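You operate a simulated robot arm through the tools that you are given. There is no shell and no other tool.

You run a simulated robot arm. Do the job below in one go: nothing can be reset, and whatever is moved stays where it is left.

JOB
Put things in order on the top of the side table. At the end: the green jar stands where the black radio with the lifting loop stood; the purple attenuator stands on top of the orange spare radio; the black radio with the lifting loop stands where the blue cloth stood; the blue cloth is on the white result board; whatever was shut is shut again. Leave all else as you found it, and nothing knocked over.

It is judged by the outcome, as a careful person would: the job done as asked, and still so three seconds after it is handed in. It fails if anything else is knocked over, pushed out of place, dropped, spilled or broken. Flat cloth is picked up by pressing the open fingertips on it (5 to 10 N) and closing them slowly along it; thin cloth reads only 2 to 8 mm in the jaws.

ROBOT AND FRAMES
A 7-joint arm with a two-finger parallel gripper, fixed in place. Base frame: the origin is at the foot of the arm, x ahead of it, y to its left, z up; the work surface is at about z = 0. Lengths are in m, angles in degrees, forces in N, time in s.
With the tool pointing down near the work surface it reaches from about 0.22 to 0.58 m from the base axis. Its first joint turns from -66.0 to 66.0 degrees. Payload 2.5 kg.
Tool frame: the origin (TCP) lies between the finger pads and is the grasp point; the fingertips stand 0.023 m ahead of it; z points along the fingers, y is the line along which they close. Largest opening 0.094 m; finger width 0.038, thickness 0.01; the body of the gripper, 0.054 by 0.096 m, starts 0.039 m behind the TCP.
Orientation is that of the tool frame in the base frame, as a unit quaternion [x, y, z, w]. With the fingers straight down and closing along the base's y, the tool's x points along the base's -x, its y along +y and its z along -z.

CONTROLS
- The arm moves only by the tool play_rows. Its argument "rows" is a list that holds one entry, the list of rows, each a list of 7 numbers: the shift along the base's x, y, z in units of 40 mm (1.0 is 40 mm), then the turn, a rotation vector about the base's x, y, z in units of 8 degrees (1.0 is 8 degrees), then the opening, from 0 (shut) to 1 (fully open). In form: [[[x, y, z, rx, ry, rz, jaw], ...]]. A call has 1 to 20 rows; each row shifts and turns the commanded pose from where the row before left it. A call with a number of a shift or a turn outside -1 to 1 is refused whole. Each row takes 0.2 s and may step no farther than 0.05 m and 8.6 degrees from the row before; otherwise, or with a gripper value out of range, the whole call is refused. Where a pose cannot be reached the arm comes as near as it can. A force on the tool above 40 N (or 10 N above the force at the start of the call, whichever is more), or a blocked arm, ends the call early, and 0.2 s more pass. The fingers move at their own pace (about 0.108 m/s each) and stop on an object; they squeeze with about 32 N. The grip force told is the motor's: it shows also when the fingers shut on nothing. Time passes only in rows, and 0.2 s behind the last, so rows that do not move let the fingers close. The reply holds the time, the measured pose of the TCP, the force on the tool along the base axes, the opening and the grip force, in the units named above and with some noise, with the torque about the TCP (base axes, N m) and any sound that the robot's microphone picked up.
- Cameras (640 x 400 px; columns grow to the right, rows downward): "scene" is fixed at [0.1201, -0.4064, 0.5477]; the picture's right is [0.82, -0.57, 0.00], its down [-0.30, -0.44, -0.85] and it looks along [0.48, 0.70, -0.53] (base axes); focal length 318 px, centre (320, 200). "wrist" rides on the gripper at [0.086, 0.016, -0.074] in the tool frame; the picture's right is [-0.18, 0.98, 0.00], its down [-0.58, -0.11, -0.81] and it looks along [-0.79, -0.15, 0.59] (tool axes); focal length 243 px, centre (320, 200). There is no depth. A picture from a camera that has moved, and an enlarged one, comes with that camera's place and axes in the base frame and with its lens.
- get_image(camera): a new picture of that camera. It takes no simulated time.
- inspect(camera, box): a new picture of the part [left, top, right, bottom] of that camera's present view, enlarged. It takes no simulated time.
- finish_job(): hands the job in; it is judged then, once.

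Places have to be worked out from the pictures, the camera data and where the tool is seen. Open the gripper and draw the arm clear of the work before you hand the job in, unless the task says otherwise.

The tools are called after "Request:" as a command line: name --argument value ..., lists and objects as JSON in quotes. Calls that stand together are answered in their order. play_rows: Moves the arm, as the interface text tells. Its arguments: {"type":"object","properties":{"rows":{"type":"array","items":{"type":"array","items":{"type":"array","items":{"type":"number"}}}}},"required":["rows"]} The other tools are called the same way: get_image (camera) takes a picture; inspect (camera, box) takes an enlarged picture of a part of a camera's view; finish_job () hands the job in.

At the start:

```text
clock: 0.0
position: [0.3854, 0.01, 0.3676]
orientation: [0.0, 1.0, 0.0, 0.0]
contact_force: [-0.4, -0.8, 0.1]
moment: [0.0, -0.01, 0.02]
grip_width: 0.0939
gripper_force: 0.1
```

scene: 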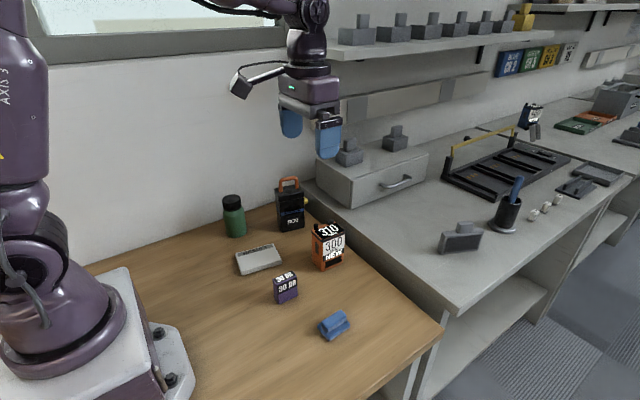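
wrist: 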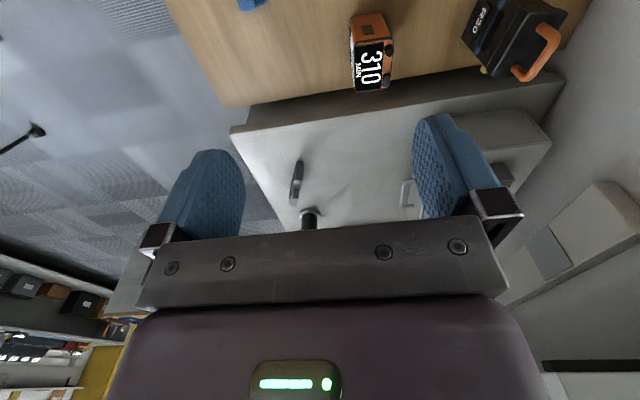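

The scene shows a green jar, a black radio with an orange loop, an orange radio, a white board, a purple attenuator and a blue cloth on the wooden table. I will enlarge the views to measure them.

Request:
inspect --camera "scene" --box '[200, 160, 360, 260]'

Request:
inspect --camera "scene" --box '[220, 250, 380, 350]'

Request:
inspect --camera "wrist" --box '[220, 0, 600, 240]'

```text
4.00 times, centred on (280, 210) of scene
camera zoom: at [0.1201, -0.4064, 0.5477], right [0.82, -0.57, 0.0], down [-0.3, -0.44, -0.85], along [0.48, 0.7, -0.53], focal length 1271 px, centre (480, 160)
```

zoom: 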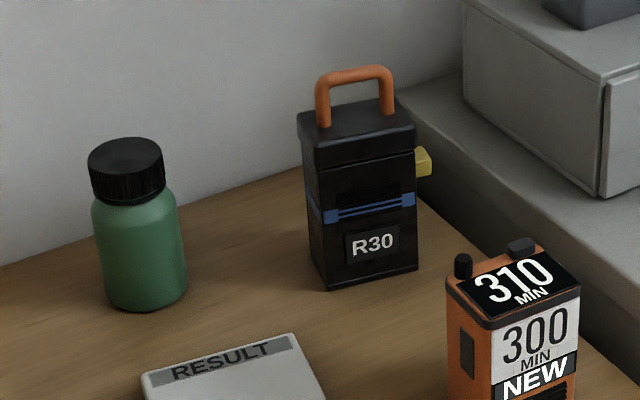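

```text
4.00 times, centred on (300, 300) of scene
camera zoom: at [0.1201, -0.4064, 0.5477], right [0.82, -0.57, 0.0], down [-0.3, -0.44, -0.85], along [0.48, 0.7, -0.53], focal length 1271 px, centre (400, -200)
```

zoom: 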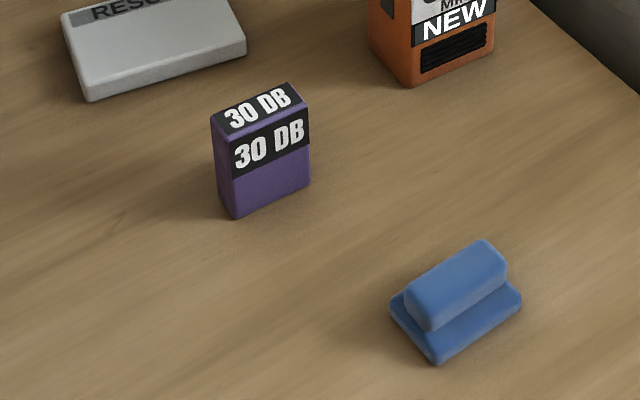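

```text
1.67 times, centred on (410, 120) of wrist
camera zoom: at [0.2975, 0.026, 0.4425], right [0.18, 0.98, 0.0], down [0.58, -0.11, 0.81], along [0.79, -0.15, -0.59], focal length 404 px, centre (170, 333)
```

zoom: 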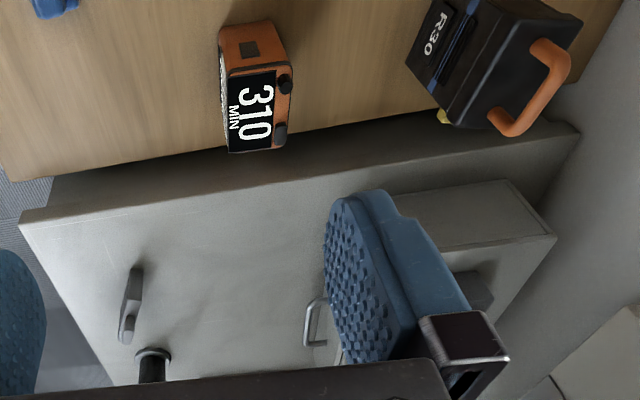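

From the scene picture I estimate: jar near (0.33, 0.31), black radio near (0.47, 0.25), orange radio (0.473, 0.066), attenuator (0.332, 0.029), cloth (0.375, -0.089) and board (0.334, 0.168). I'll draw the arm back so the wrist camera sees these things from above.

Request:
play_rows --rows '[[[-1, 0, 0.5, 0, 0, 0, 1], [-1, 0, 0.5, 0, 0, 0, 1], [-0.8, 0, 0.5, 0, 0, 0, 1], [0, 0, 0, 0, 0, 0, 1]]]'

Request:
get_image --camera "wrist"

Request:
get_image --camera "scene"

```text
clock: 1.0
position: [0.2718, 0.0089, 0.4272]
orientation: [0.0, 1.0, 0.0, -0.001]
contact_force: [0.7, 0.5, 0.4]
moment: [-0.01, -0.01, -0.02]
grip_width: 0.094
gripper_force: 0.1
```

```text
taken
camera wrist: at [0.1846, 0.0254, 0.5014], right [0.18, 0.98, 0.0], down [0.58, -0.11, 0.81], along [0.79, -0.15, -0.59], focal length 243 px, centre (320, 200)
```

wrist: 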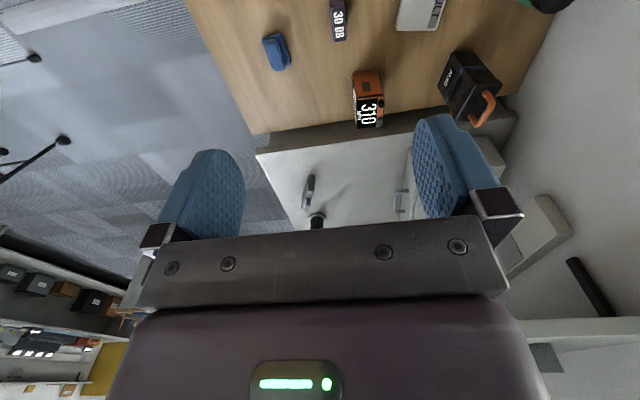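

```text
taken
```

scene: 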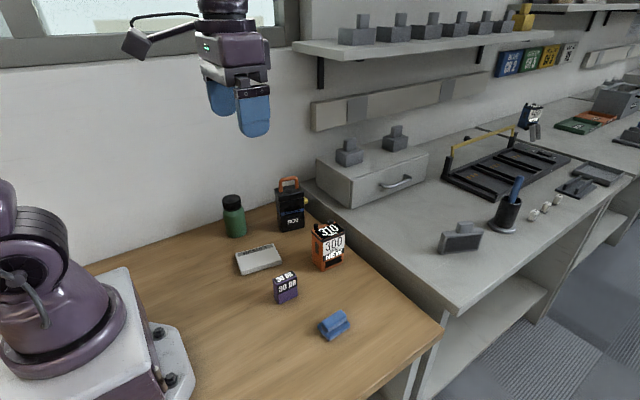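

Now all the objects are visible from the wrist camera. I zoom in on them for details of tops and edges.

Request:
inspect --camera "wrist" --box '[400, 0, 560, 130]'

Request:
inspect --camera "wrist" --box '[240, 0, 400, 130]'

Request:
inspect --camera "scene" --box '[264, 168, 320, 240]'

Request:
inspect --camera "scene" --box '[300, 210, 360, 280]'

```text
3.08 times, centred on (480, 65) of wrist
camera zoom: at [0.1846, 0.0254, 0.5014], right [0.18, 0.98, 0.0], down [0.58, -0.11, 0.81], along [0.79, -0.15, -0.59], focal length 746 px, centre (-172, 615)
```

zoom: 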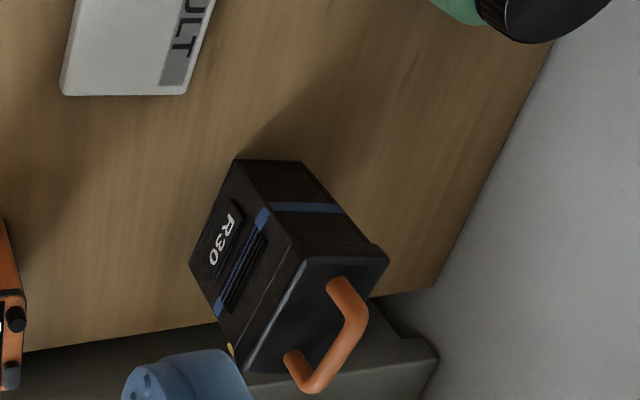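

```text
3.08 times, centred on (320, 65) of wrist
camera zoom: at [0.1846, 0.0254, 0.5014], right [0.18, 0.98, 0.0], down [0.58, -0.11, 0.81], along [0.79, -0.15, -0.59], focal length 746 px, centre (320, 615)
```

zoom: 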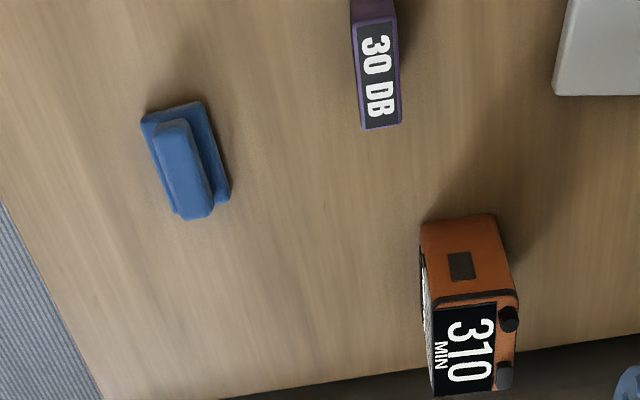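

```text
5.56 times, centred on (292, 204) of scene
camera zoom: at [0.1201, -0.4064, 0.5477], right [0.82, -0.57, 0.0], down [-0.3, -0.44, -0.85], along [0.48, 0.7, -0.53], focal length 1766 px, centre (476, 178)
```

zoom: 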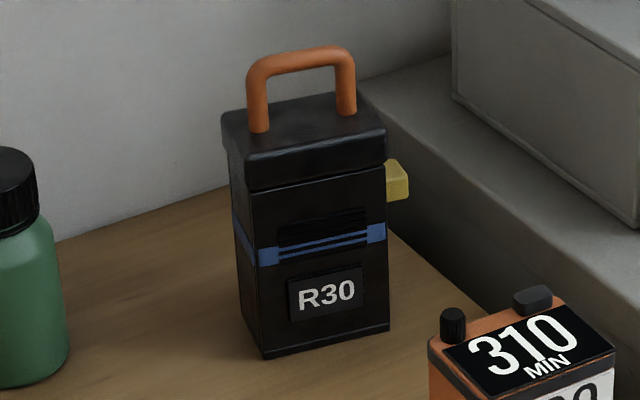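

```text
5.71 times, centred on (330, 245) of scene
camera zoom: at [0.1201, -0.4064, 0.5477], right [0.82, -0.57, 0.0], down [-0.3, -0.44, -0.85], along [0.48, 0.7, -0.53], focal length 1816 px, centre (263, -57)
```

zoom: 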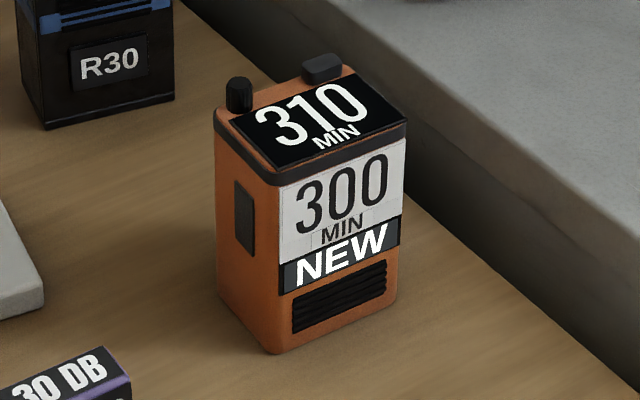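

Measurements from both cameras agree: the black radio is about 0.066 x 0.041 m, yawed about -13°, centre near (0.471, 0.248), with its loop up to z≈0.16. A small yellow part shows at its right side, so I swing the wrist camera around to look along +y and check it before touching anything.

Request:
play_rows --rows '[[[0.45, 0, -0.1, 0, 0, 0.9375, 1], [0.45, 0, -0.1, 0, 0, 0.9375, 1], [0.45, 0, -0.1, 0, 0, 0.9375, 1], [0.45, 0, -0.1, 0, 0, 0.9375, 1], [0.45, 0, -0.1, 0, 0, 0.9375, 1], [0.45, 0, -0.1, 0, 0, 0.9375, 1], [0.45, 0, -0.1, 0, 0, 0.9375, 1], [0.45, 0, -0.1, 0, 0, 0.9375, 1], [0.45, 0, -0.1, 0, 0, 0.9375, 1], [0.45, 0, -0.1, 0, 0, 0.9375, 1], [0.45, 0, -0.1, 0, 0, 0.9375, 1], [0.45, 0, -0.1, 0, 0, 0.9375, 1], [0, 0, 0, 0, 0, 0, 1]]]'

Request:
get_image --camera "wrist"

```text
clock: 3.8
position: [0.4886, 0.0104, 0.382]
orientation: [0.707, -0.707, 0.001, -0.001]
contact_force: [0.5, 1.1, 0.6]
moment: [-0.01, 0.01, 0.0]
grip_width: 0.094
gripper_force: 0.1
```

```text
taken
camera wrist: at [0.4714, -0.0762, 0.4557], right [-0.98, 0.18, 0.0], down [0.11, 0.58, 0.81], along [0.15, 0.79, -0.59], focal length 243 px, centre (320, 200)
```

wrist: 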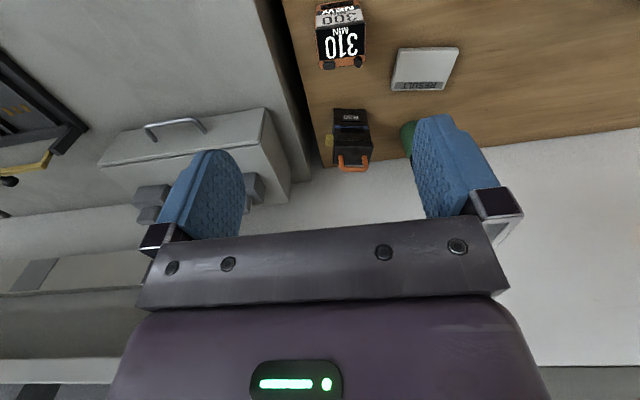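

The view along +y shows the radio with a yellow block at its right. I enlarge it, along with the orange radio and the board.

Request:
inspect --camera "wrist" --box '[300, 90, 400, 180]'

Request:
inspect --camera "wrist" --box '[290, 0, 480, 110]'

```text
4.44 times, centred on (350, 135) of wrist
camera zoom: at [0.4714, -0.0762, 0.4557], right [-0.98, 0.18, 0.0], down [0.11, 0.58, 0.81], along [0.15, 0.79, -0.59], focal length 1078 px, centre (187, 489)
```

zoom: 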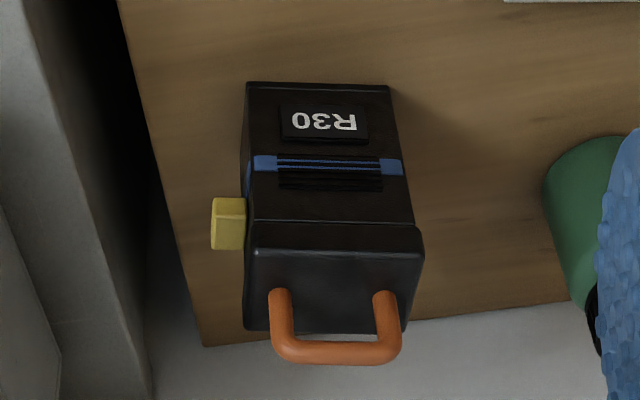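

```text
3.37 times, centred on (385, 55) of wrist
camera zoom: at [0.4714, -0.0762, 0.4557], right [-0.98, 0.18, 0.0], down [0.11, 0.58, 0.81], along [0.15, 0.79, -0.59], focal length 817 px, centre (101, 688)
```

zoom: 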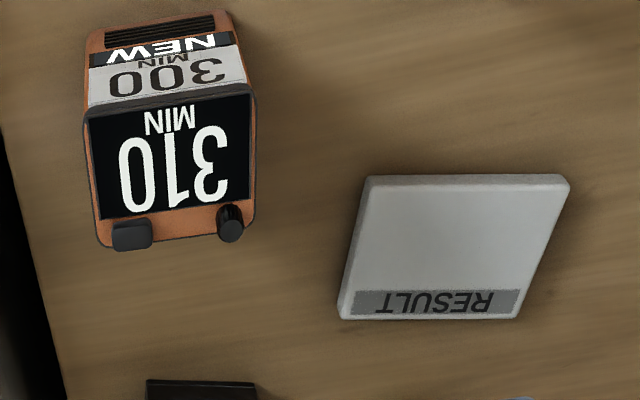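

The yellow piece is a side button on the black radio, so I will lift it only by the loop (bar centre about z=0.151, loop mid about (0.470, 0.249), yaw about -12°). Next I look closely at the cloth, attenuator and jar from the scene camera.

Request:
inspect --camera "scene" --box '[310, 300, 358, 348]'

Request:
inspect --camera "scene" --box '[210, 185, 260, 245]'

Request:
inspect --camera "scene" --box '[262, 262, 310, 312]'

Request:
get_image --camera "scene"

```text
8.33 times, centred on (334, 324) of scene
camera zoom: at [0.1201, -0.4064, 0.5477], right [0.82, -0.57, 0.0], down [-0.3, -0.44, -0.85], along [0.48, 0.7, -0.53], focal length 2648 px, centre (203, -833)
```

zoom: 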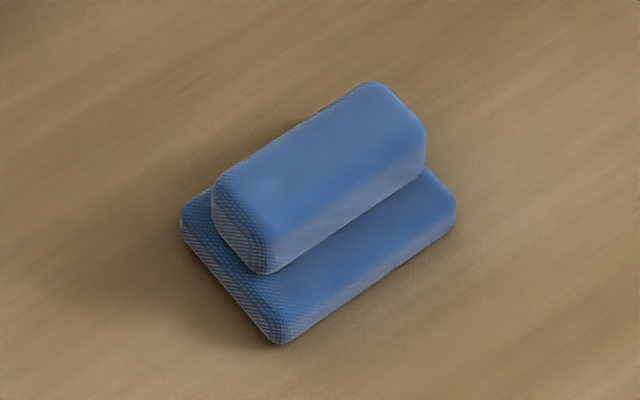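

```text
6.67 times, centred on (235, 215) of scene
camera zoom: at [0.1201, -0.4064, 0.5477], right [0.82, -0.57, 0.0], down [-0.3, -0.44, -0.85], along [0.48, 0.7, -0.53], focal length 2119 px, centre (887, 100)
```

zoom: 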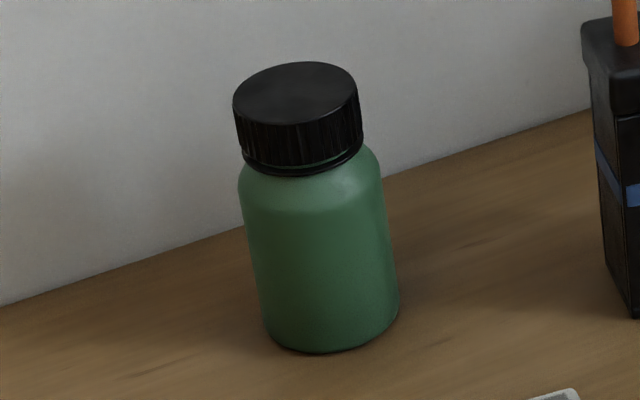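

```text
8.00 times, centred on (286, 287) of scene
camera zoom: at [0.1201, -0.4064, 0.5477], right [0.82, -0.57, 0.0], down [-0.3, -0.44, -0.85], along [0.48, 0.7, -0.53], focal length 2542 px, centre (592, -496)
```

zoom: 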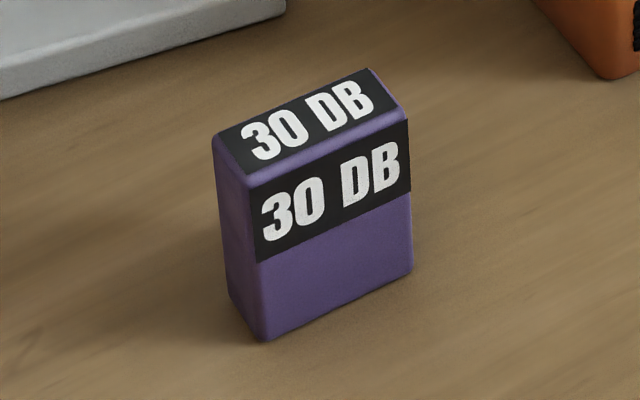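

```text
taken
```

scene: 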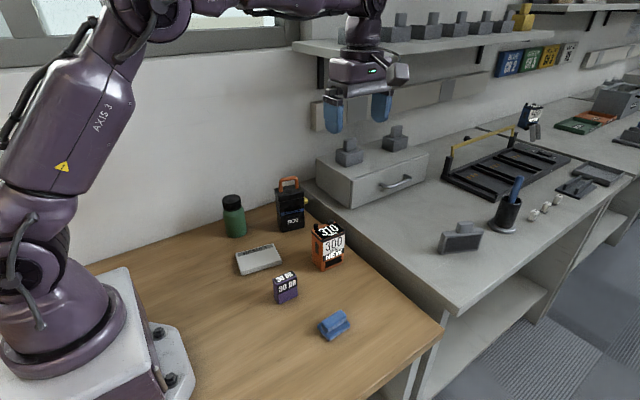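

The cloth is a folded slab (about 57 x 41 mm) with a raised fold about 18 mm wide running along x, centre near (0.372, -0.092), yaw about +4°. I go above it with the tool turned to that yaw and check the alignment.

Request:
play_rows --rows '[[[-0.264, -0.232, -0.4, 0, 0, -0.977, 0.6], [-0.264, -0.232, -0.4, 0, 0, -0.977, 0.6], [-0.264, -0.232, -0.4, 0, 0, -0.977, 0.6], [-0.264, -0.232, -0.4, 0, 0, -0.977, 0.6], [-0.264, -0.232, -0.4, 0, 0, -0.977, 0.6], [-0.264, -0.232, -0.4, 0, 0, -0.977, 0.6], [-0.264, -0.232, -0.4, 0, 0, -0.977, 0.6], [-0.264, -0.232, -0.4, 0, 0, -0.977, 0.6], [-0.264, -0.232, -0.4, 0, 0, -0.977, 0.6], [-0.264, -0.232, -0.4, 0, 0, -0.977, 0.6], [-0.264, -0.232, -0.4, 0, 0, -0.977, 0.6], [0, 0, -1, 0, 0, 0, 0.6], [0, 0, -1, 0, 0, 0, 0.6], [0, 0, 0, 0, 0, 0, 0.6]]]'

Request:
get_image --camera "wrist"

Request:
inspect --camera "scene" --box '[270, 220, 400, 360]'

```text
clock: 6.8
position: [0.3713, -0.0928, 0.1245]
orientation: [-0.034, 0.999, 0.001, 0.001]
contact_force: [0.6, 0.1, -0.2]
moment: [-0.01, 0.0, 0.01]
grip_width: 0.0564
gripper_force: 0.0
```

```text
taken
camera wrist: at [0.2832, -0.0835, 0.1982], right [0.12, 0.99, 0.0], down [0.59, -0.07, 0.81], along [0.8, -0.09, -0.59], focal length 243 px, centre (320, 200)
```

wrist: 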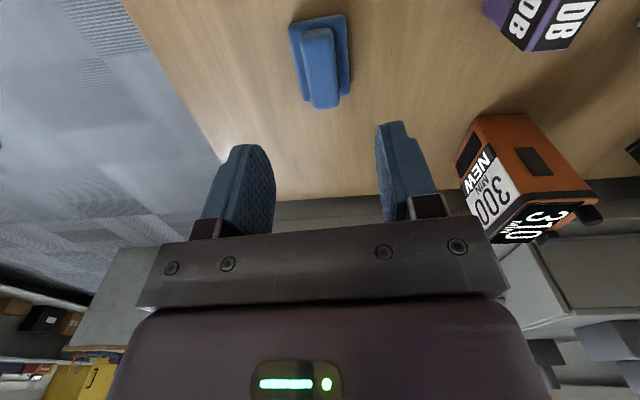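

```text
2.86 times, centred on (335, 290) of scene
camera zoom: at [0.1201, -0.4064, 0.5477], right [0.82, -0.57, 0.0], down [-0.3, -0.44, -0.85], along [0.48, 0.7, -0.53], focal length 908 px, centre (277, -57)
```

zoom: 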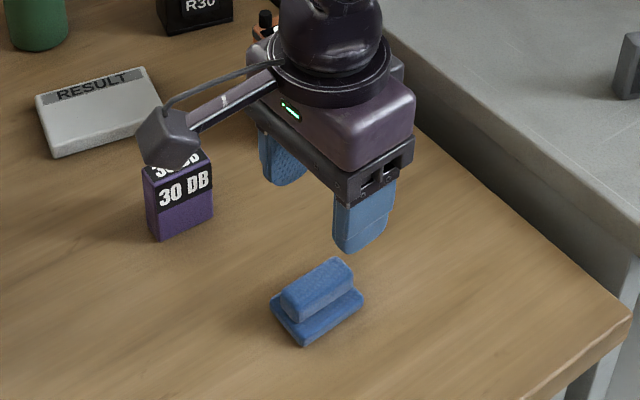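

The tool is centred over the fold (fold centre about (0.368, -0.092)). I descend to just above the slab.

Request:
play_rows --rows '[[[0, 0, -0.8, 0, 0, 0, 0.5], [0, 0, -0.8, 0, 0, 0, 0.5], [-0.03, 0.02, -0.5, 0, 0, 0, 0.5], [0, 0, 0, 0, 0, 0, 0.5]]]'

Request:
inspect --camera "scene" --box '[290, 260, 390, 360]'

Request:
get_image --camera "wrist"

```text
clock: 7.8
position: [0.3717, -0.0931, 0.0395]
orientation: [-0.034, 0.999, 0.0, 0.0]
contact_force: [0.3, 0.2, 0.0]
moment: [-0.03, 0.02, -0.02]
grip_width: 0.0469
gripper_force: 0.1
```

```text
4.00 times, centred on (340, 310) of scene
camera zoom: at [0.1201, -0.4064, 0.5477], right [0.82, -0.57, 0.0], down [-0.3, -0.44, -0.85], along [0.48, 0.7, -0.53], focal length 1271 px, centre (240, -240)
```

zoom: 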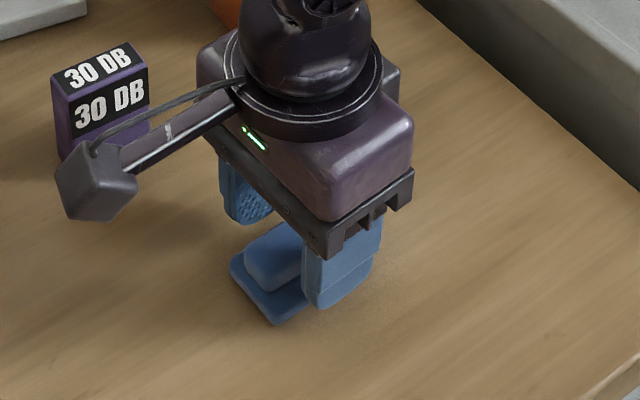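

```text
taken
camera wrist: at [0.2824, -0.082, 0.114], right [0.12, 0.99, 0.0], down [0.59, -0.07, 0.81], along [0.8, -0.09, -0.59], focal length 243 px, centre (320, 200)
```

wrist: 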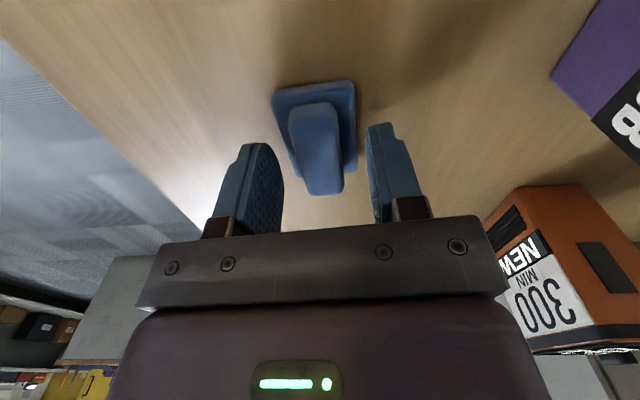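

The fold sits midway between the open fingers. I lower 4 mm so the tips come to the slab top, then close slowly.

Request:
play_rows --rows '[[[0, 0, -0.1, 0, 0, 0, 0.5], [0, 0, 0, 0, 0, 0, 0.4], [0, 0, 0, 0, 0, 0, 0.3], [0, 0, 0, 0, 0, 0, 0.2], [0, 0, 0, 0, 0, 0, 0.1], [0, 0, 0, 0, 0, 0, 0], [0, 0, 0, 0, 0, 0, 0], [0, 0, 0, 0, 0, 0, 0]]]'

Request:
get_image --camera "wrist"

Request:
inspect --camera "scene" --box '[290, 260, 390, 360]'

```text
clock: 9.6
position: [0.3707, -0.0918, 0.0359]
orientation: [-0.033, 0.999, 0.0, 0.0]
contact_force: [-0.2, -0.5, 0.8]
moment: [-0.01, -0.01, -0.02]
grip_width: 0.0206
gripper_force: 32.1
```

```text
taken
camera wrist: at [0.2827, -0.0817, 0.1104], right [0.12, 0.99, 0.0], down [0.59, -0.07, 0.81], along [0.8, -0.09, -0.59], focal length 243 px, centre (320, 200)
```

wrist: 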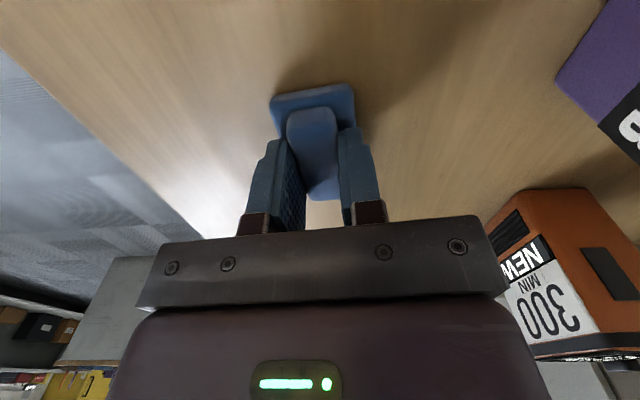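

```text
4.00 times, centred on (340, 310) of scene
camera zoom: at [0.1201, -0.4064, 0.5477], right [0.82, -0.57, 0.0], down [-0.3, -0.44, -0.85], along [0.48, 0.7, -0.53], focal length 1271 px, centre (240, -240)
```

zoom: 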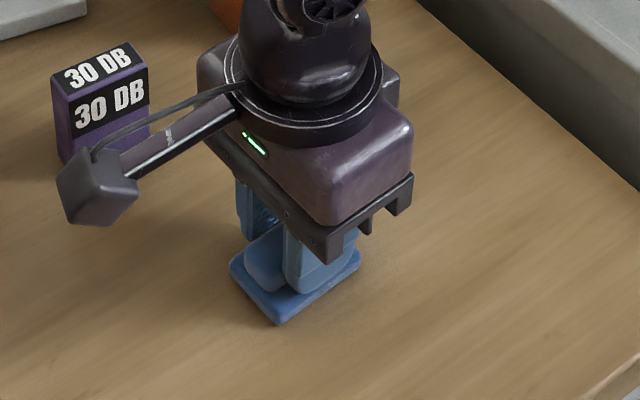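

The jaws hold the fold at 20.6 mm. I lift gently and check that the cloth comes along.

Request:
play_rows --rows '[[[0, 0, 0.3, 0, 0, 0, 0], [0, 0, 0.6, 0, 0, 0, 0], [0, 0, 0.8, 0, 0, 0, 0], [0, 0, 0.8, 0, 0, 0, 0], [0, 0, 0.8, 0, 0, 0, 0], [0, 0, 0, 0, 0, 0, 0]]]'

Request:
get_image --camera "wrist"

Request:
inspect --camera "scene" --box '[230, 180, 390, 350]'

```text
clock: 11.0
position: [0.3702, -0.0924, 0.1652]
orientation: [-0.034, 0.999, 0.001, 0.0]
contact_force: [-1.0, 0.8, 0.0]
moment: [-0.01, -0.03, -0.01]
grip_width: 0.0206
gripper_force: 32.5
```

```text
taken
camera wrist: at [0.2831, -0.0824, 0.2408], right [0.12, 0.99, 0.0], down [0.59, -0.07, 0.81], along [0.8, -0.09, -0.59], focal length 243 px, centre (320, 200)
```

wrist: 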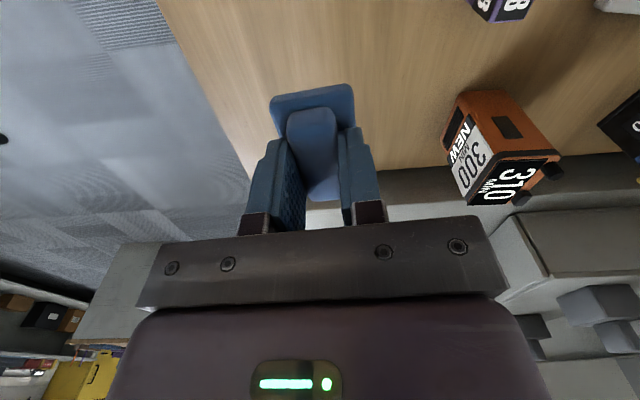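

```text
2.35 times, centred on (310, 265) of scene
camera zoom: at [0.1201, -0.4064, 0.5477], right [0.82, -0.57, 0.0], down [-0.3, -0.44, -0.85], along [0.48, 0.7, -0.53], focal length 748 px, centre (344, 47)
```

zoom: 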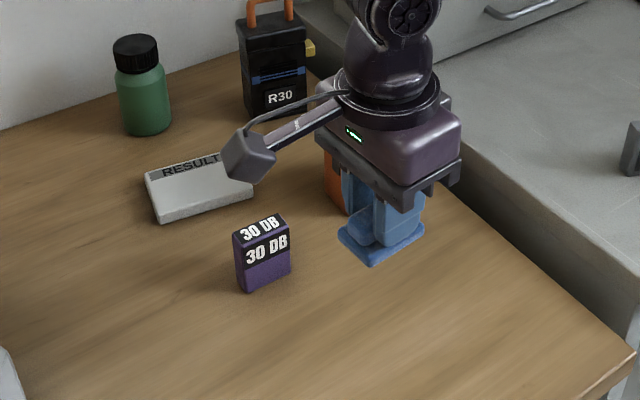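

The cloth is held and clear. I carry it over to the board centre (0.330, 0.166), turning it to the board's yaw of about -10°.

Request:
play_rows --rows '[[[-0.125, 0.8, 0, 0, 0, -0.22, 0], [-0.125, 0.8, 0, 0, 0, -0.22, 0], [-0.125, 0.8, 0, 0, 0, -0.22, 0], [-0.125, 0.8, 0, 0, 0, -0.22, 0], [-0.125, 0.8, 0, 0, 0, -0.22, 0], [-0.125, 0.8, 0, 0, 0, -0.22, 0], [-0.125, 0.8, 0, 0, 0, -0.22, 0], [-0.125, 0.86, 0, 0, 0, -0.22, 0], [0, 0, -0.7, 0, 0, 0, 0], [0, 0, -0.7, 0, 0, 0, 0], [0, 0, 0, 0, 0, 0, 0]]]'

Request:
get_image --camera "wrist"

Request:
inspect --camera "scene" --box '[200, 180, 330, 290]'

```text
clock: 13.4
position: [0.3304, 0.1678, 0.111]
orientation: [0.088, 0.996, 0.001, 0.0]
contact_force: [-0.7, -0.3, 0.4]
moment: [-0.01, 0.0, 0.0]
grip_width: 0.0207
gripper_force: 31.8
```

```text
taken
camera wrist: at [0.2472, 0.1991, 0.1865], right [0.35, 0.94, 0.0], down [0.55, -0.21, 0.81], along [0.75, -0.29, -0.59], focal length 243 px, centre (320, 200)
```

wrist: 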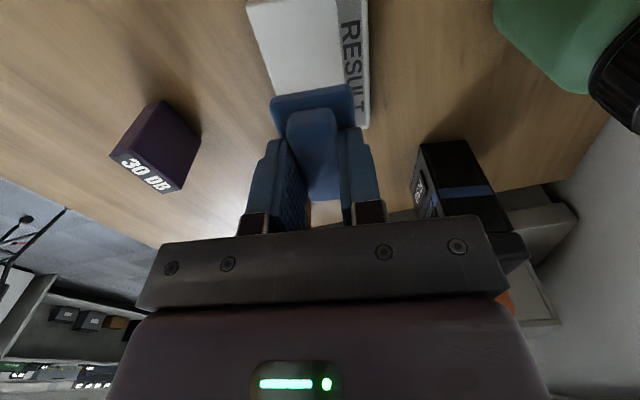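

```text
3.64 times, centred on (265, 235) of scene
camera zoom: at [0.1201, -0.4064, 0.5477], right [0.82, -0.57, 0.0], down [-0.3, -0.44, -0.85], along [0.48, 0.7, -0.53], focal length 1156 px, centre (520, 73)
```

zoom: 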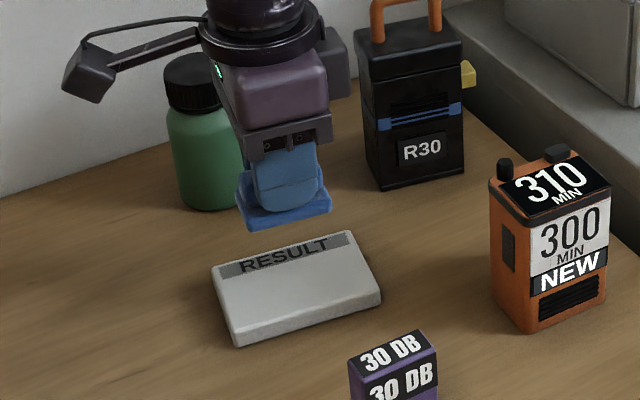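

The cloth hangs above the board, centred. I lower it to just above the board top (expected contact at TCP z≈0.048).

Request:
play_rows --rows '[[[0, -0.03, -0.6, 0, 0, 0, 0], [0, 0, -0.5, 0, 0, 0, 0], [0, 0, -0.3, 0, 0, 0, 0], [0, 0, 0, 0, 0, 0, 0]]]'

Request:
inspect --camera "scene" --box '[210, 200, 310, 290]'

Request:
get_image --camera "wrist"

```text
clock: 14.4
position: [0.3294, 0.1656, 0.0576]
orientation: [0.089, 0.996, 0.0, 0.0]
contact_force: [0.1, -0.4, 0.3]
moment: [0.0, 0.01, -0.02]
grip_width: 0.0209
gripper_force: 31.5
```

```text
4.44 times, centred on (260, 245) of scene
camera zoom: at [0.1201, -0.4064, 0.5477], right [0.82, -0.57, 0.0], down [-0.3, -0.44, -0.85], along [0.48, 0.7, -0.53], focal length 1412 px, centre (587, 0)
```

zoom: 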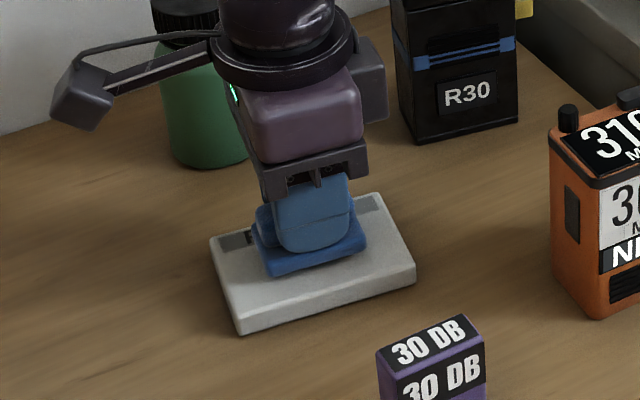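

```text
taken
camera wrist: at [0.2466, 0.1973, 0.1317], right [0.35, 0.94, 0.0], down [0.55, -0.21, 0.81], along [0.75, -0.29, -0.59], focal length 243 px, centre (320, 200)
```

wrist: 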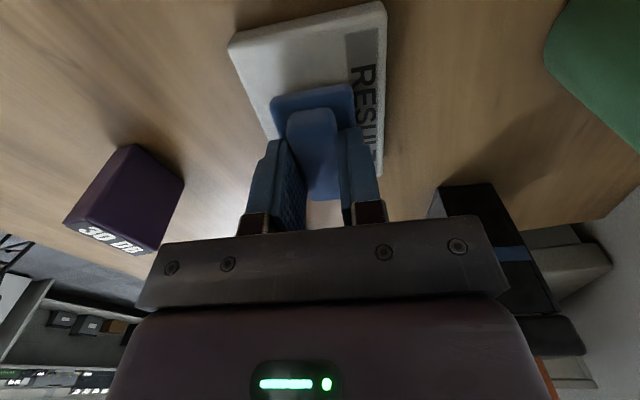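

The cloth is now about 1 cm above the board and within its outline. I lower in small steps until there is light contact.

Request:
play_rows --rows '[[[0, 0, -0.1, 0, 0, 0, 0], [0, 0, -0.06, 0, 0, 0, 0], [0, 0, 0, 0, 0, 0, 0]]]'

Request:
inspect --camera "scene" --box '[225, 220, 305, 290]'

```text
clock: 15.2
position: [0.3304, 0.1661, 0.0516]
orientation: [0.087, 0.996, 0.001, 0.002]
contact_force: [-8.4, -3.7, 38.4]
moment: [-0.1, 0.43, 0.03]
grip_width: 0.0204
gripper_force: 32.3
```

```text
5.71 times, centred on (265, 255) of scene
camera zoom: at [0.12, -0.4065, 0.5476], right [0.82, -0.57, 0.0], down [-0.3, -0.44, -0.85], along [0.48, 0.7, -0.53], focal length 1816 px, centre (634, -114)
```

zoom: 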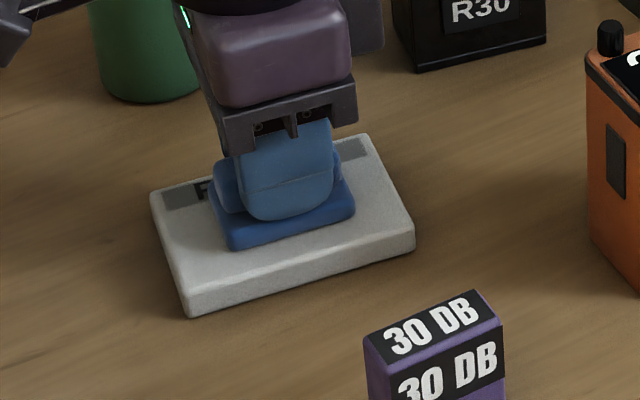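

Contact is firm (38 N), so the board top is higher than estimated (~0.016). I ease up about 1 mm to relieve the force before releasing.

Request:
play_rows --rows '[[[0, 0, 0.03, 0, 0, 0, 0], [0, 0, 0, 0, 0, 0, 0]]]'

```text
clock: 15.8
position: [0.3325, 0.1668, 0.0519]
orientation: [0.089, 0.996, 0.001, 0.002]
contact_force: [3.0, 0.2, 23.5]
moment: [0.01, 0.04, 0.0]
grip_width: 0.0206
gripper_force: 31.7
```

Request:
play_rows --rows '[[[0, 0, 0.03, 0, 0, 0, 0], [0, 0, 0, 0, 0, 0, 0]]]'

```text
clock: 16.4
position: [0.3285, 0.1672, 0.051]
orientation: [0.088, 0.996, -0.001, -0.001]
contact_force: [2.2, 1.5, 5.3]
moment: [0.05, -0.18, 0.02]
grip_width: 0.0207
gripper_force: 32.8
```

The contact force is down to about 5 N, with the cloth resting on the board. I open the fingers and rise.

Request:
play_rows --rows '[[[0, 0, 0, 0, 0, 0, 0.3], [0, 0, 0, 0, 0, 0, 0.45], [0, 0, 0, 0, 0, 0, 0.5], [0, 0, 0.3, 0, 0, 0, 0.5], [0, 0, 0.7, 0, 0, 0, 0.5], [0, 0, 1, 0, 0, 0, 0.5], [0, 0, 1, 0, 0, 0, 0.5], [0, 0, 1, 0, 0, 0, 0.5], [0, 0, 0, 0, 0, 0, 0.5]]]'

Request:
inspect --camera "scene" --box '[200, 190, 310, 290]'

Request:
get_image --camera "wrist"

```text
clock: 18.4
position: [0.3328, 0.1681, 0.2133]
orientation: [0.088, 0.996, 0.0, 0.001]
contact_force: [-0.1, -0.3, 0.5]
moment: [0.03, -0.01, 0.0]
grip_width: 0.0472
gripper_force: 0.2
```

```text
4.00 times, centred on (255, 240) of scene
camera zoom: at [0.1201, -0.4064, 0.5477], right [0.82, -0.57, 0.0], down [-0.3, -0.44, -0.85], along [0.48, 0.7, -0.53], focal length 1271 px, centre (580, 40)
```

zoom: 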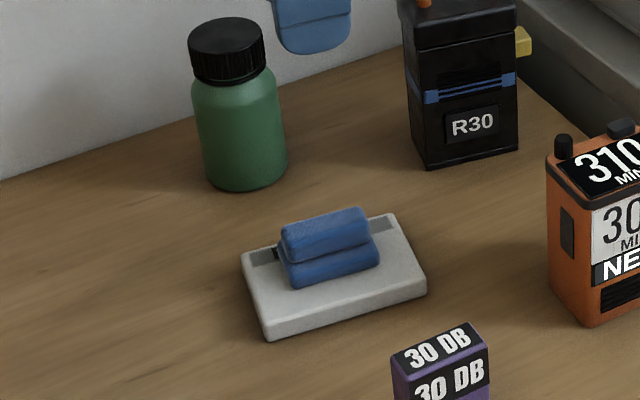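

```text
taken
camera wrist: at [0.2495, 0.1986, 0.287], right [0.35, 0.94, 0.0], down [0.55, -0.21, 0.81], along [0.75, -0.29, -0.59], focal length 243 px, centre (320, 200)
```

wrist: 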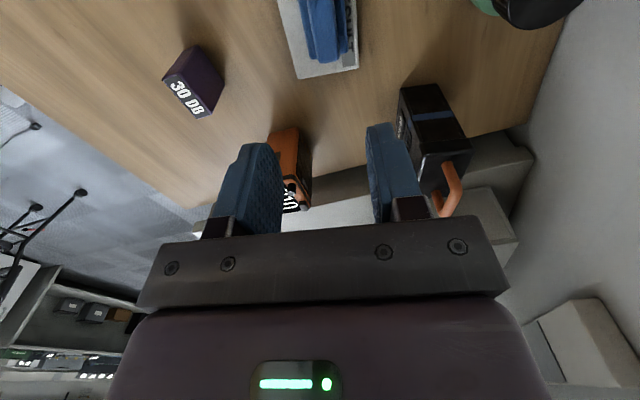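

The cloth rests neatly on the board and the board has not moved. Next I position above the radio's loop at (0.469, 0.249), yaw about -12.5°, fingers either side of the loop plane.

Request:
play_rows --rows '[[[0.85, 0.5, 0.1, 0, 0, -0.07, 0.5], [0.85, 0.5, 0.1, 0, 0, -0.07, 0.5], [0.85, 0.5, 0, 0, 0, -0.07, 0.5], [0.85, 0.51, 0, 0, 0, -0.07, 0.5], [0, 0, 0, 0, 0, 0, 0.5]]]'

Request:
get_image --camera "wrist"

Request:
inspect --camera "scene" --box '[240, 130, 340, 240]'

```text
clock: 19.6
position: [0.4676, 0.2464, 0.2193]
orientation: [0.107, 0.994, 0.001, -0.001]
contact_force: [0.0, -0.4, -0.5]
moment: [0.01, -0.01, -0.01]
grip_width: 0.0472
gripper_force: 0.1
```

```text
taken
camera wrist: at [0.3857, 0.2807, 0.2929], right [0.39, 0.92, 0.0], down [0.55, -0.23, 0.81], along [0.74, -0.32, -0.59], focal length 243 px, centre (320, 200)
```

wrist: 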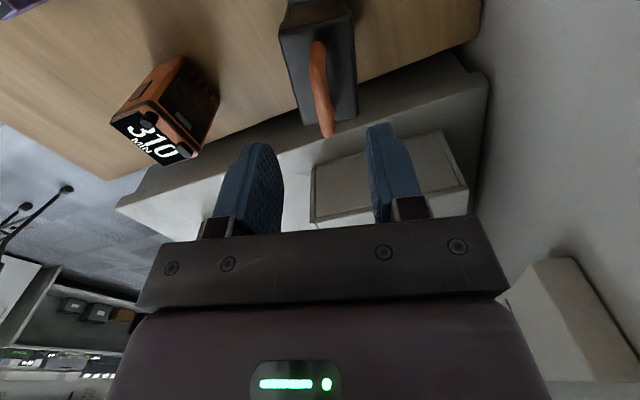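

```text
3.64 times, centred on (290, 185) of scene
camera zoom: at [0.1201, -0.4064, 0.5477], right [0.82, -0.57, 0.0], down [-0.3, -0.44, -0.85], along [0.48, 0.7, -0.53], focal length 1156 px, centre (429, 254)
```

zoom: 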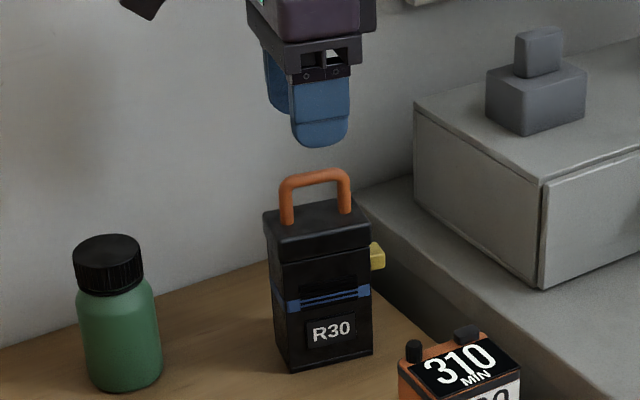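

The loop is in view below the tool. I zoom in to measure its centreline precisely.

Request:
inspect --camera "wrist" --box '[260, 0, 400, 150]'

Request:
inspect --camera "scene" --box '[270, 160, 310, 200]'

```text
2.67 times, centred on (330, 75) of wrist
camera zoom: at [0.3857, 0.2807, 0.2929], right [0.39, 0.92, 0.0], down [0.55, -0.23, 0.81], along [0.74, -0.32, -0.59], focal length 647 px, centre (293, 533)
```

zoom: 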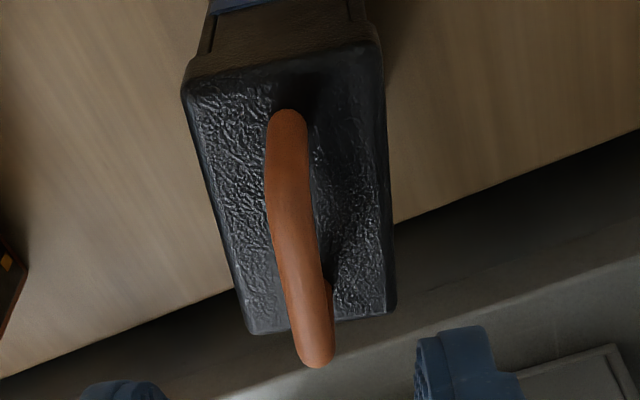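

```text
10.00 times, centred on (290, 180) of scene
camera zoom: at [0.1201, -0.4064, 0.5477], right [0.82, -0.57, 0.0], down [-0.3, -0.44, -0.85], along [0.48, 0.7, -0.53], focal length 3178 px, centre (620, 400)
```

zoom: 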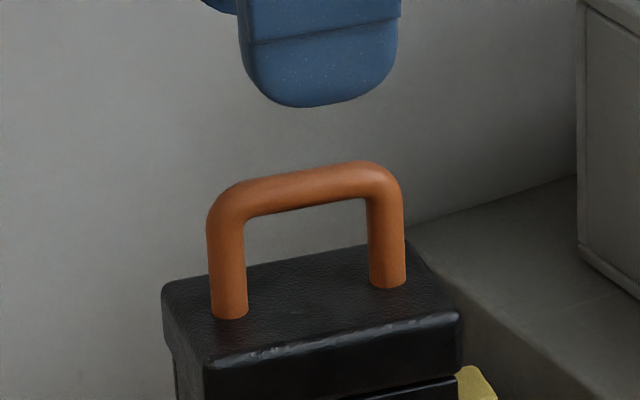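

The bar lies about 2 mm to the +y side and about 1–2° off the tool, with its centre near z=0.153 and lid top about 0.12. I correct for that and descend to TCP z≈0.150, keeping the tips above the lid.

Request:
play_rows --rows '[[[0.01, 0.05, -0.5, 0, 0, -0.15, 0.5], [0, 0, -0.5, 0, 0, 0, 0.5], [0, 0, -0.4, 0, 0, 0, 0.5], [0, 0, -0.3, 0, 0, 0, 0.5], [0, 0, 0, 0, 0, 0, 0.5]]]'

Request:
get_image --camera "wrist"

Request:
inspect --camera "scene" --box '[260, 150, 320, 210]'

```text
clock: 20.8
position: [0.466, 0.2488, 0.1536]
orientation: [0.119, 0.993, 0.0, 0.0]
contact_force: [0.4, 0.5, -0.1]
moment: [-0.02, -0.02, -0.01]
grip_width: 0.0468
gripper_force: 0.1
```

```text
taken
camera wrist: at [0.3858, 0.2852, 0.2285], right [0.41, 0.91, 0.0], down [0.54, -0.24, 0.81], along [0.74, -0.33, -0.59], focal length 243 px, centre (320, 200)
```

wrist: 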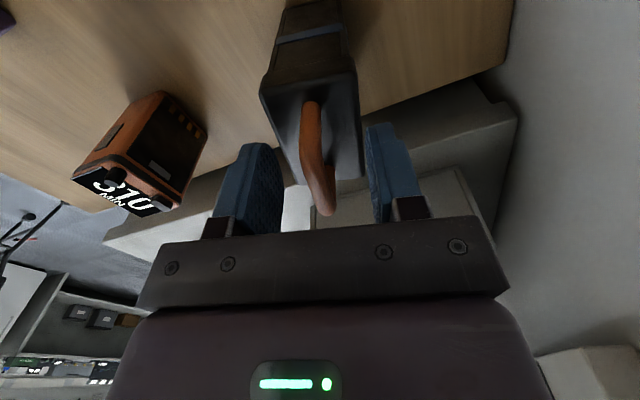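

```text
6.67 times, centred on (290, 180) of scene
camera zoom: at [0.1201, -0.4064, 0.5477], right [0.82, -0.57, 0.0], down [-0.3, -0.44, -0.85], along [0.48, 0.7, -0.53], focal length 2119 px, centre (520, 333)
```

zoom: 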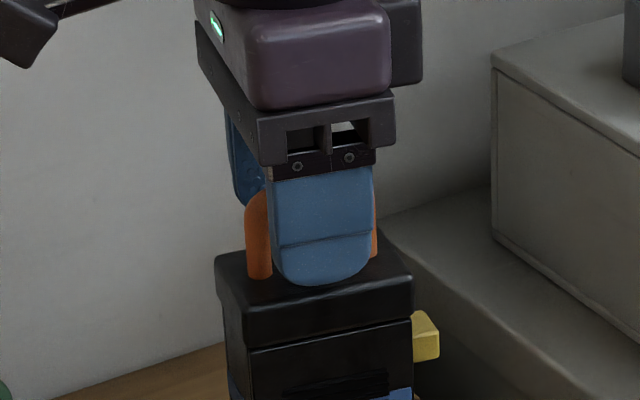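

The loop is between the fingers, centred well. I go down 3 mm more and close on the bar.

Request:
play_rows --rows '[[[0, 0, -0.08, 0, 0, 0, 0.5], [0, 0, 0, 0, 0, 0, 0.4], [0, 0, 0, 0, 0, 0, 0.3], [0, 0, 0, 0, 0, 0, 0.2], [0, 0, 0, 0, 0, 0, 0.1], [0, 0, 0, 0, 0, 0, 0], [0, 0, 0, 0, 0, 0, 0], [0, 0, 0, 0, 0, 0, 0]]]'

Request:
get_image --camera "wrist"

Request:
inspect --camera "scene" --box '[250, 150, 330, 240]'

```text
clock: 22.6
position: [0.4662, 0.2495, 0.1495]
orientation: [0.118, 0.993, 0.0, 0.0]
contact_force: [-0.5, -0.5, 0.2]
moment: [0.0, -0.02, -0.02]
grip_width: 0.0096
gripper_force: 31.8
```

```text
taken
camera wrist: at [0.3861, 0.2849, 0.2248], right [0.41, 0.91, 0.0], down [0.54, -0.24, 0.81], along [0.74, -0.33, -0.59], focal length 243 px, centre (320, 200)
```

wrist: 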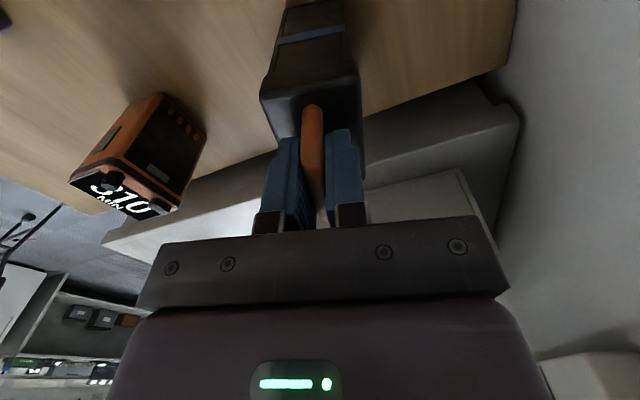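

```text
4.44 times, centred on (290, 195) of scene
camera zoom: at [0.1201, -0.4064, 0.5477], right [0.82, -0.57, 0.0], down [-0.3, -0.44, -0.85], along [0.48, 0.7, -0.53], focal length 1412 px, centre (453, 222)
```

zoom: 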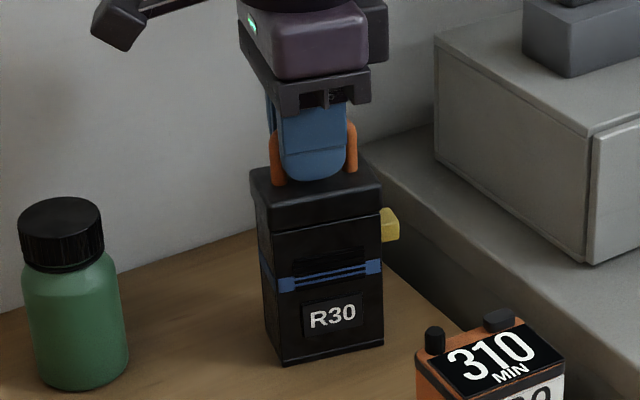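

The bar is gripped at 9.6 mm. I lift slowly a few centimetres and check weight and attitude.

Request:
play_rows --rows '[[[0, 0, 0.15, 0, 0, 0, 0], [0, 0, 0.25, 0, 0, 0, 0], [0, 0, 0.4, 0, 0, 0, 0], [0, 0, 0, 0, 0, 0, 0], [0, 0, 0, 0, 0, 0, 0]]]'

Request:
inspect --camera "scene" --box '[250, 150, 330, 240]'

Request:
get_image --camera "wrist"

```text
clock: 23.8
position: [0.4679, 0.2486, 0.1782]
orientation: [0.118, 0.993, 0.0, 0.0]
contact_force: [0.0, -0.5, -2.5]
moment: [-0.01, 0.02, 0.02]
grip_width: 0.0096
gripper_force: 32.3
```

```text
4.44 times, centred on (290, 195) of scene
camera zoom: at [0.1201, -0.4064, 0.5477], right [0.82, -0.57, 0.0], down [-0.3, -0.44, -0.85], along [0.48, 0.7, -0.53], focal length 1412 px, centre (453, 222)
```

zoom: 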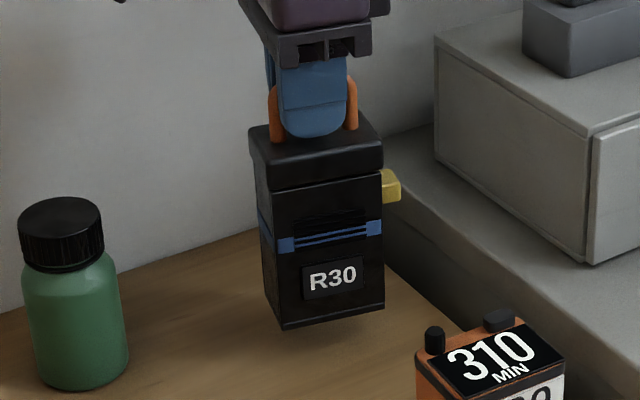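

```text
taken
camera wrist: at [0.3874, 0.2845, 0.2534], right [0.41, 0.91, 0.0], down [0.54, -0.24, 0.81], along [0.74, -0.33, -0.59], focal length 243 px, centre (320, 200)
```

wrist: 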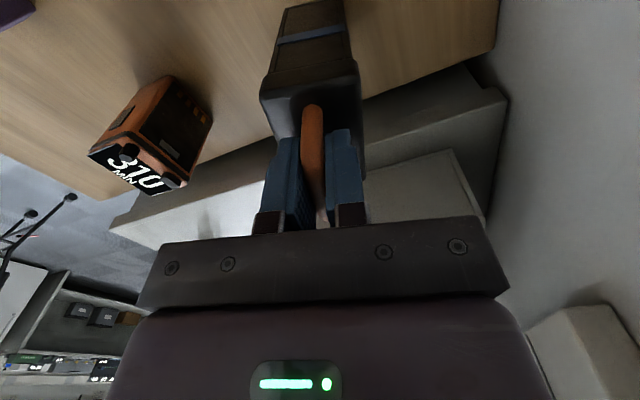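

The radio weighs about 2.5 N and hangs upright. I raise it so its base clears everything (≥0.14) and carry it smoothly to above where the cloth was, (0.3705, -0.0915).

Request:
play_rows --rows '[[[0, 0, 0.4, 0, 0, 0, 0], [0, 0, 0.6, 0, 0, 0, 0], [0, 0, 0.7, 0, 0, 0, 0], [0, 0, 0.7, 0, 0, 0, 0], [0, 0, 0.5, 0, 0, 0, 0], [-0.086, -0.3, 0, 0, 0, 0, 0], [-0.144, -0.5, 0, 0, 0, 0, 0], [-0.187, -0.65, 0, 0, 0, 0, 0], [-0.202, -0.7, 0, 0, 0, 0, 0], [-0.202, -0.7, 0, 0, 0, 0, 0], [-0.202, -0.7, 0, 0, 0, 0, 0], [-0.202, -0.7, 0, 0, 0, 0, 0], [-0.202, -0.7, 0, 0, 0, 0, 0], [-0.202, -0.7, 0, 0, 0, 0, 0], [-0.202, -0.7, 0, 0, 0, 0, 0], [-0.202, -0.7, 0, 0, 0, 0, 0], [-0.187, -0.65, 0, 0, 0, 0, 0], [-0.144, -0.5, 0, 0, 0, 0, 0], [-0.085, -0.295, 0, 0, 0, 0, 0], [0, 0, 0, 0, 0, 0, 0]]]'

Request:
get_image --camera "scene"

Request:
get_image --camera "wrist"

```text
clock: 28.0
position: [0.3699, -0.09, 0.2959]
orientation: [0.119, 0.993, 0.0, 0.0]
contact_force: [-0.1, -0.5, -2.9]
moment: [-0.03, -0.02, 0.03]
grip_width: 0.0098
gripper_force: 32.0
```

```text
taken
```

scene: 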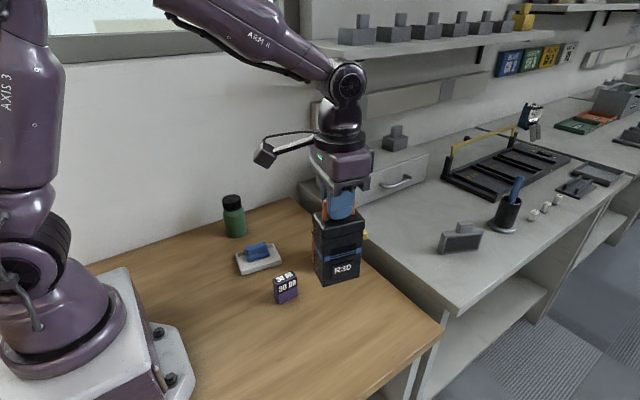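

```text
taken
camera wrist: at [0.2883, -0.0543, 0.3708], right [0.41, 0.91, 0.0], down [0.54, -0.24, 0.81], along [0.74, -0.33, -0.59], focal length 243 px, centre (320, 200)
```

wrist: 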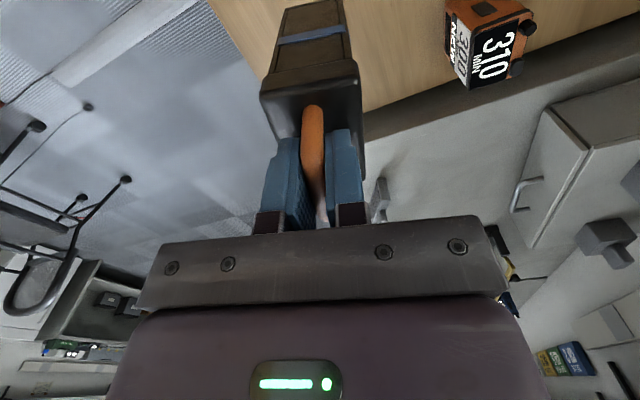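

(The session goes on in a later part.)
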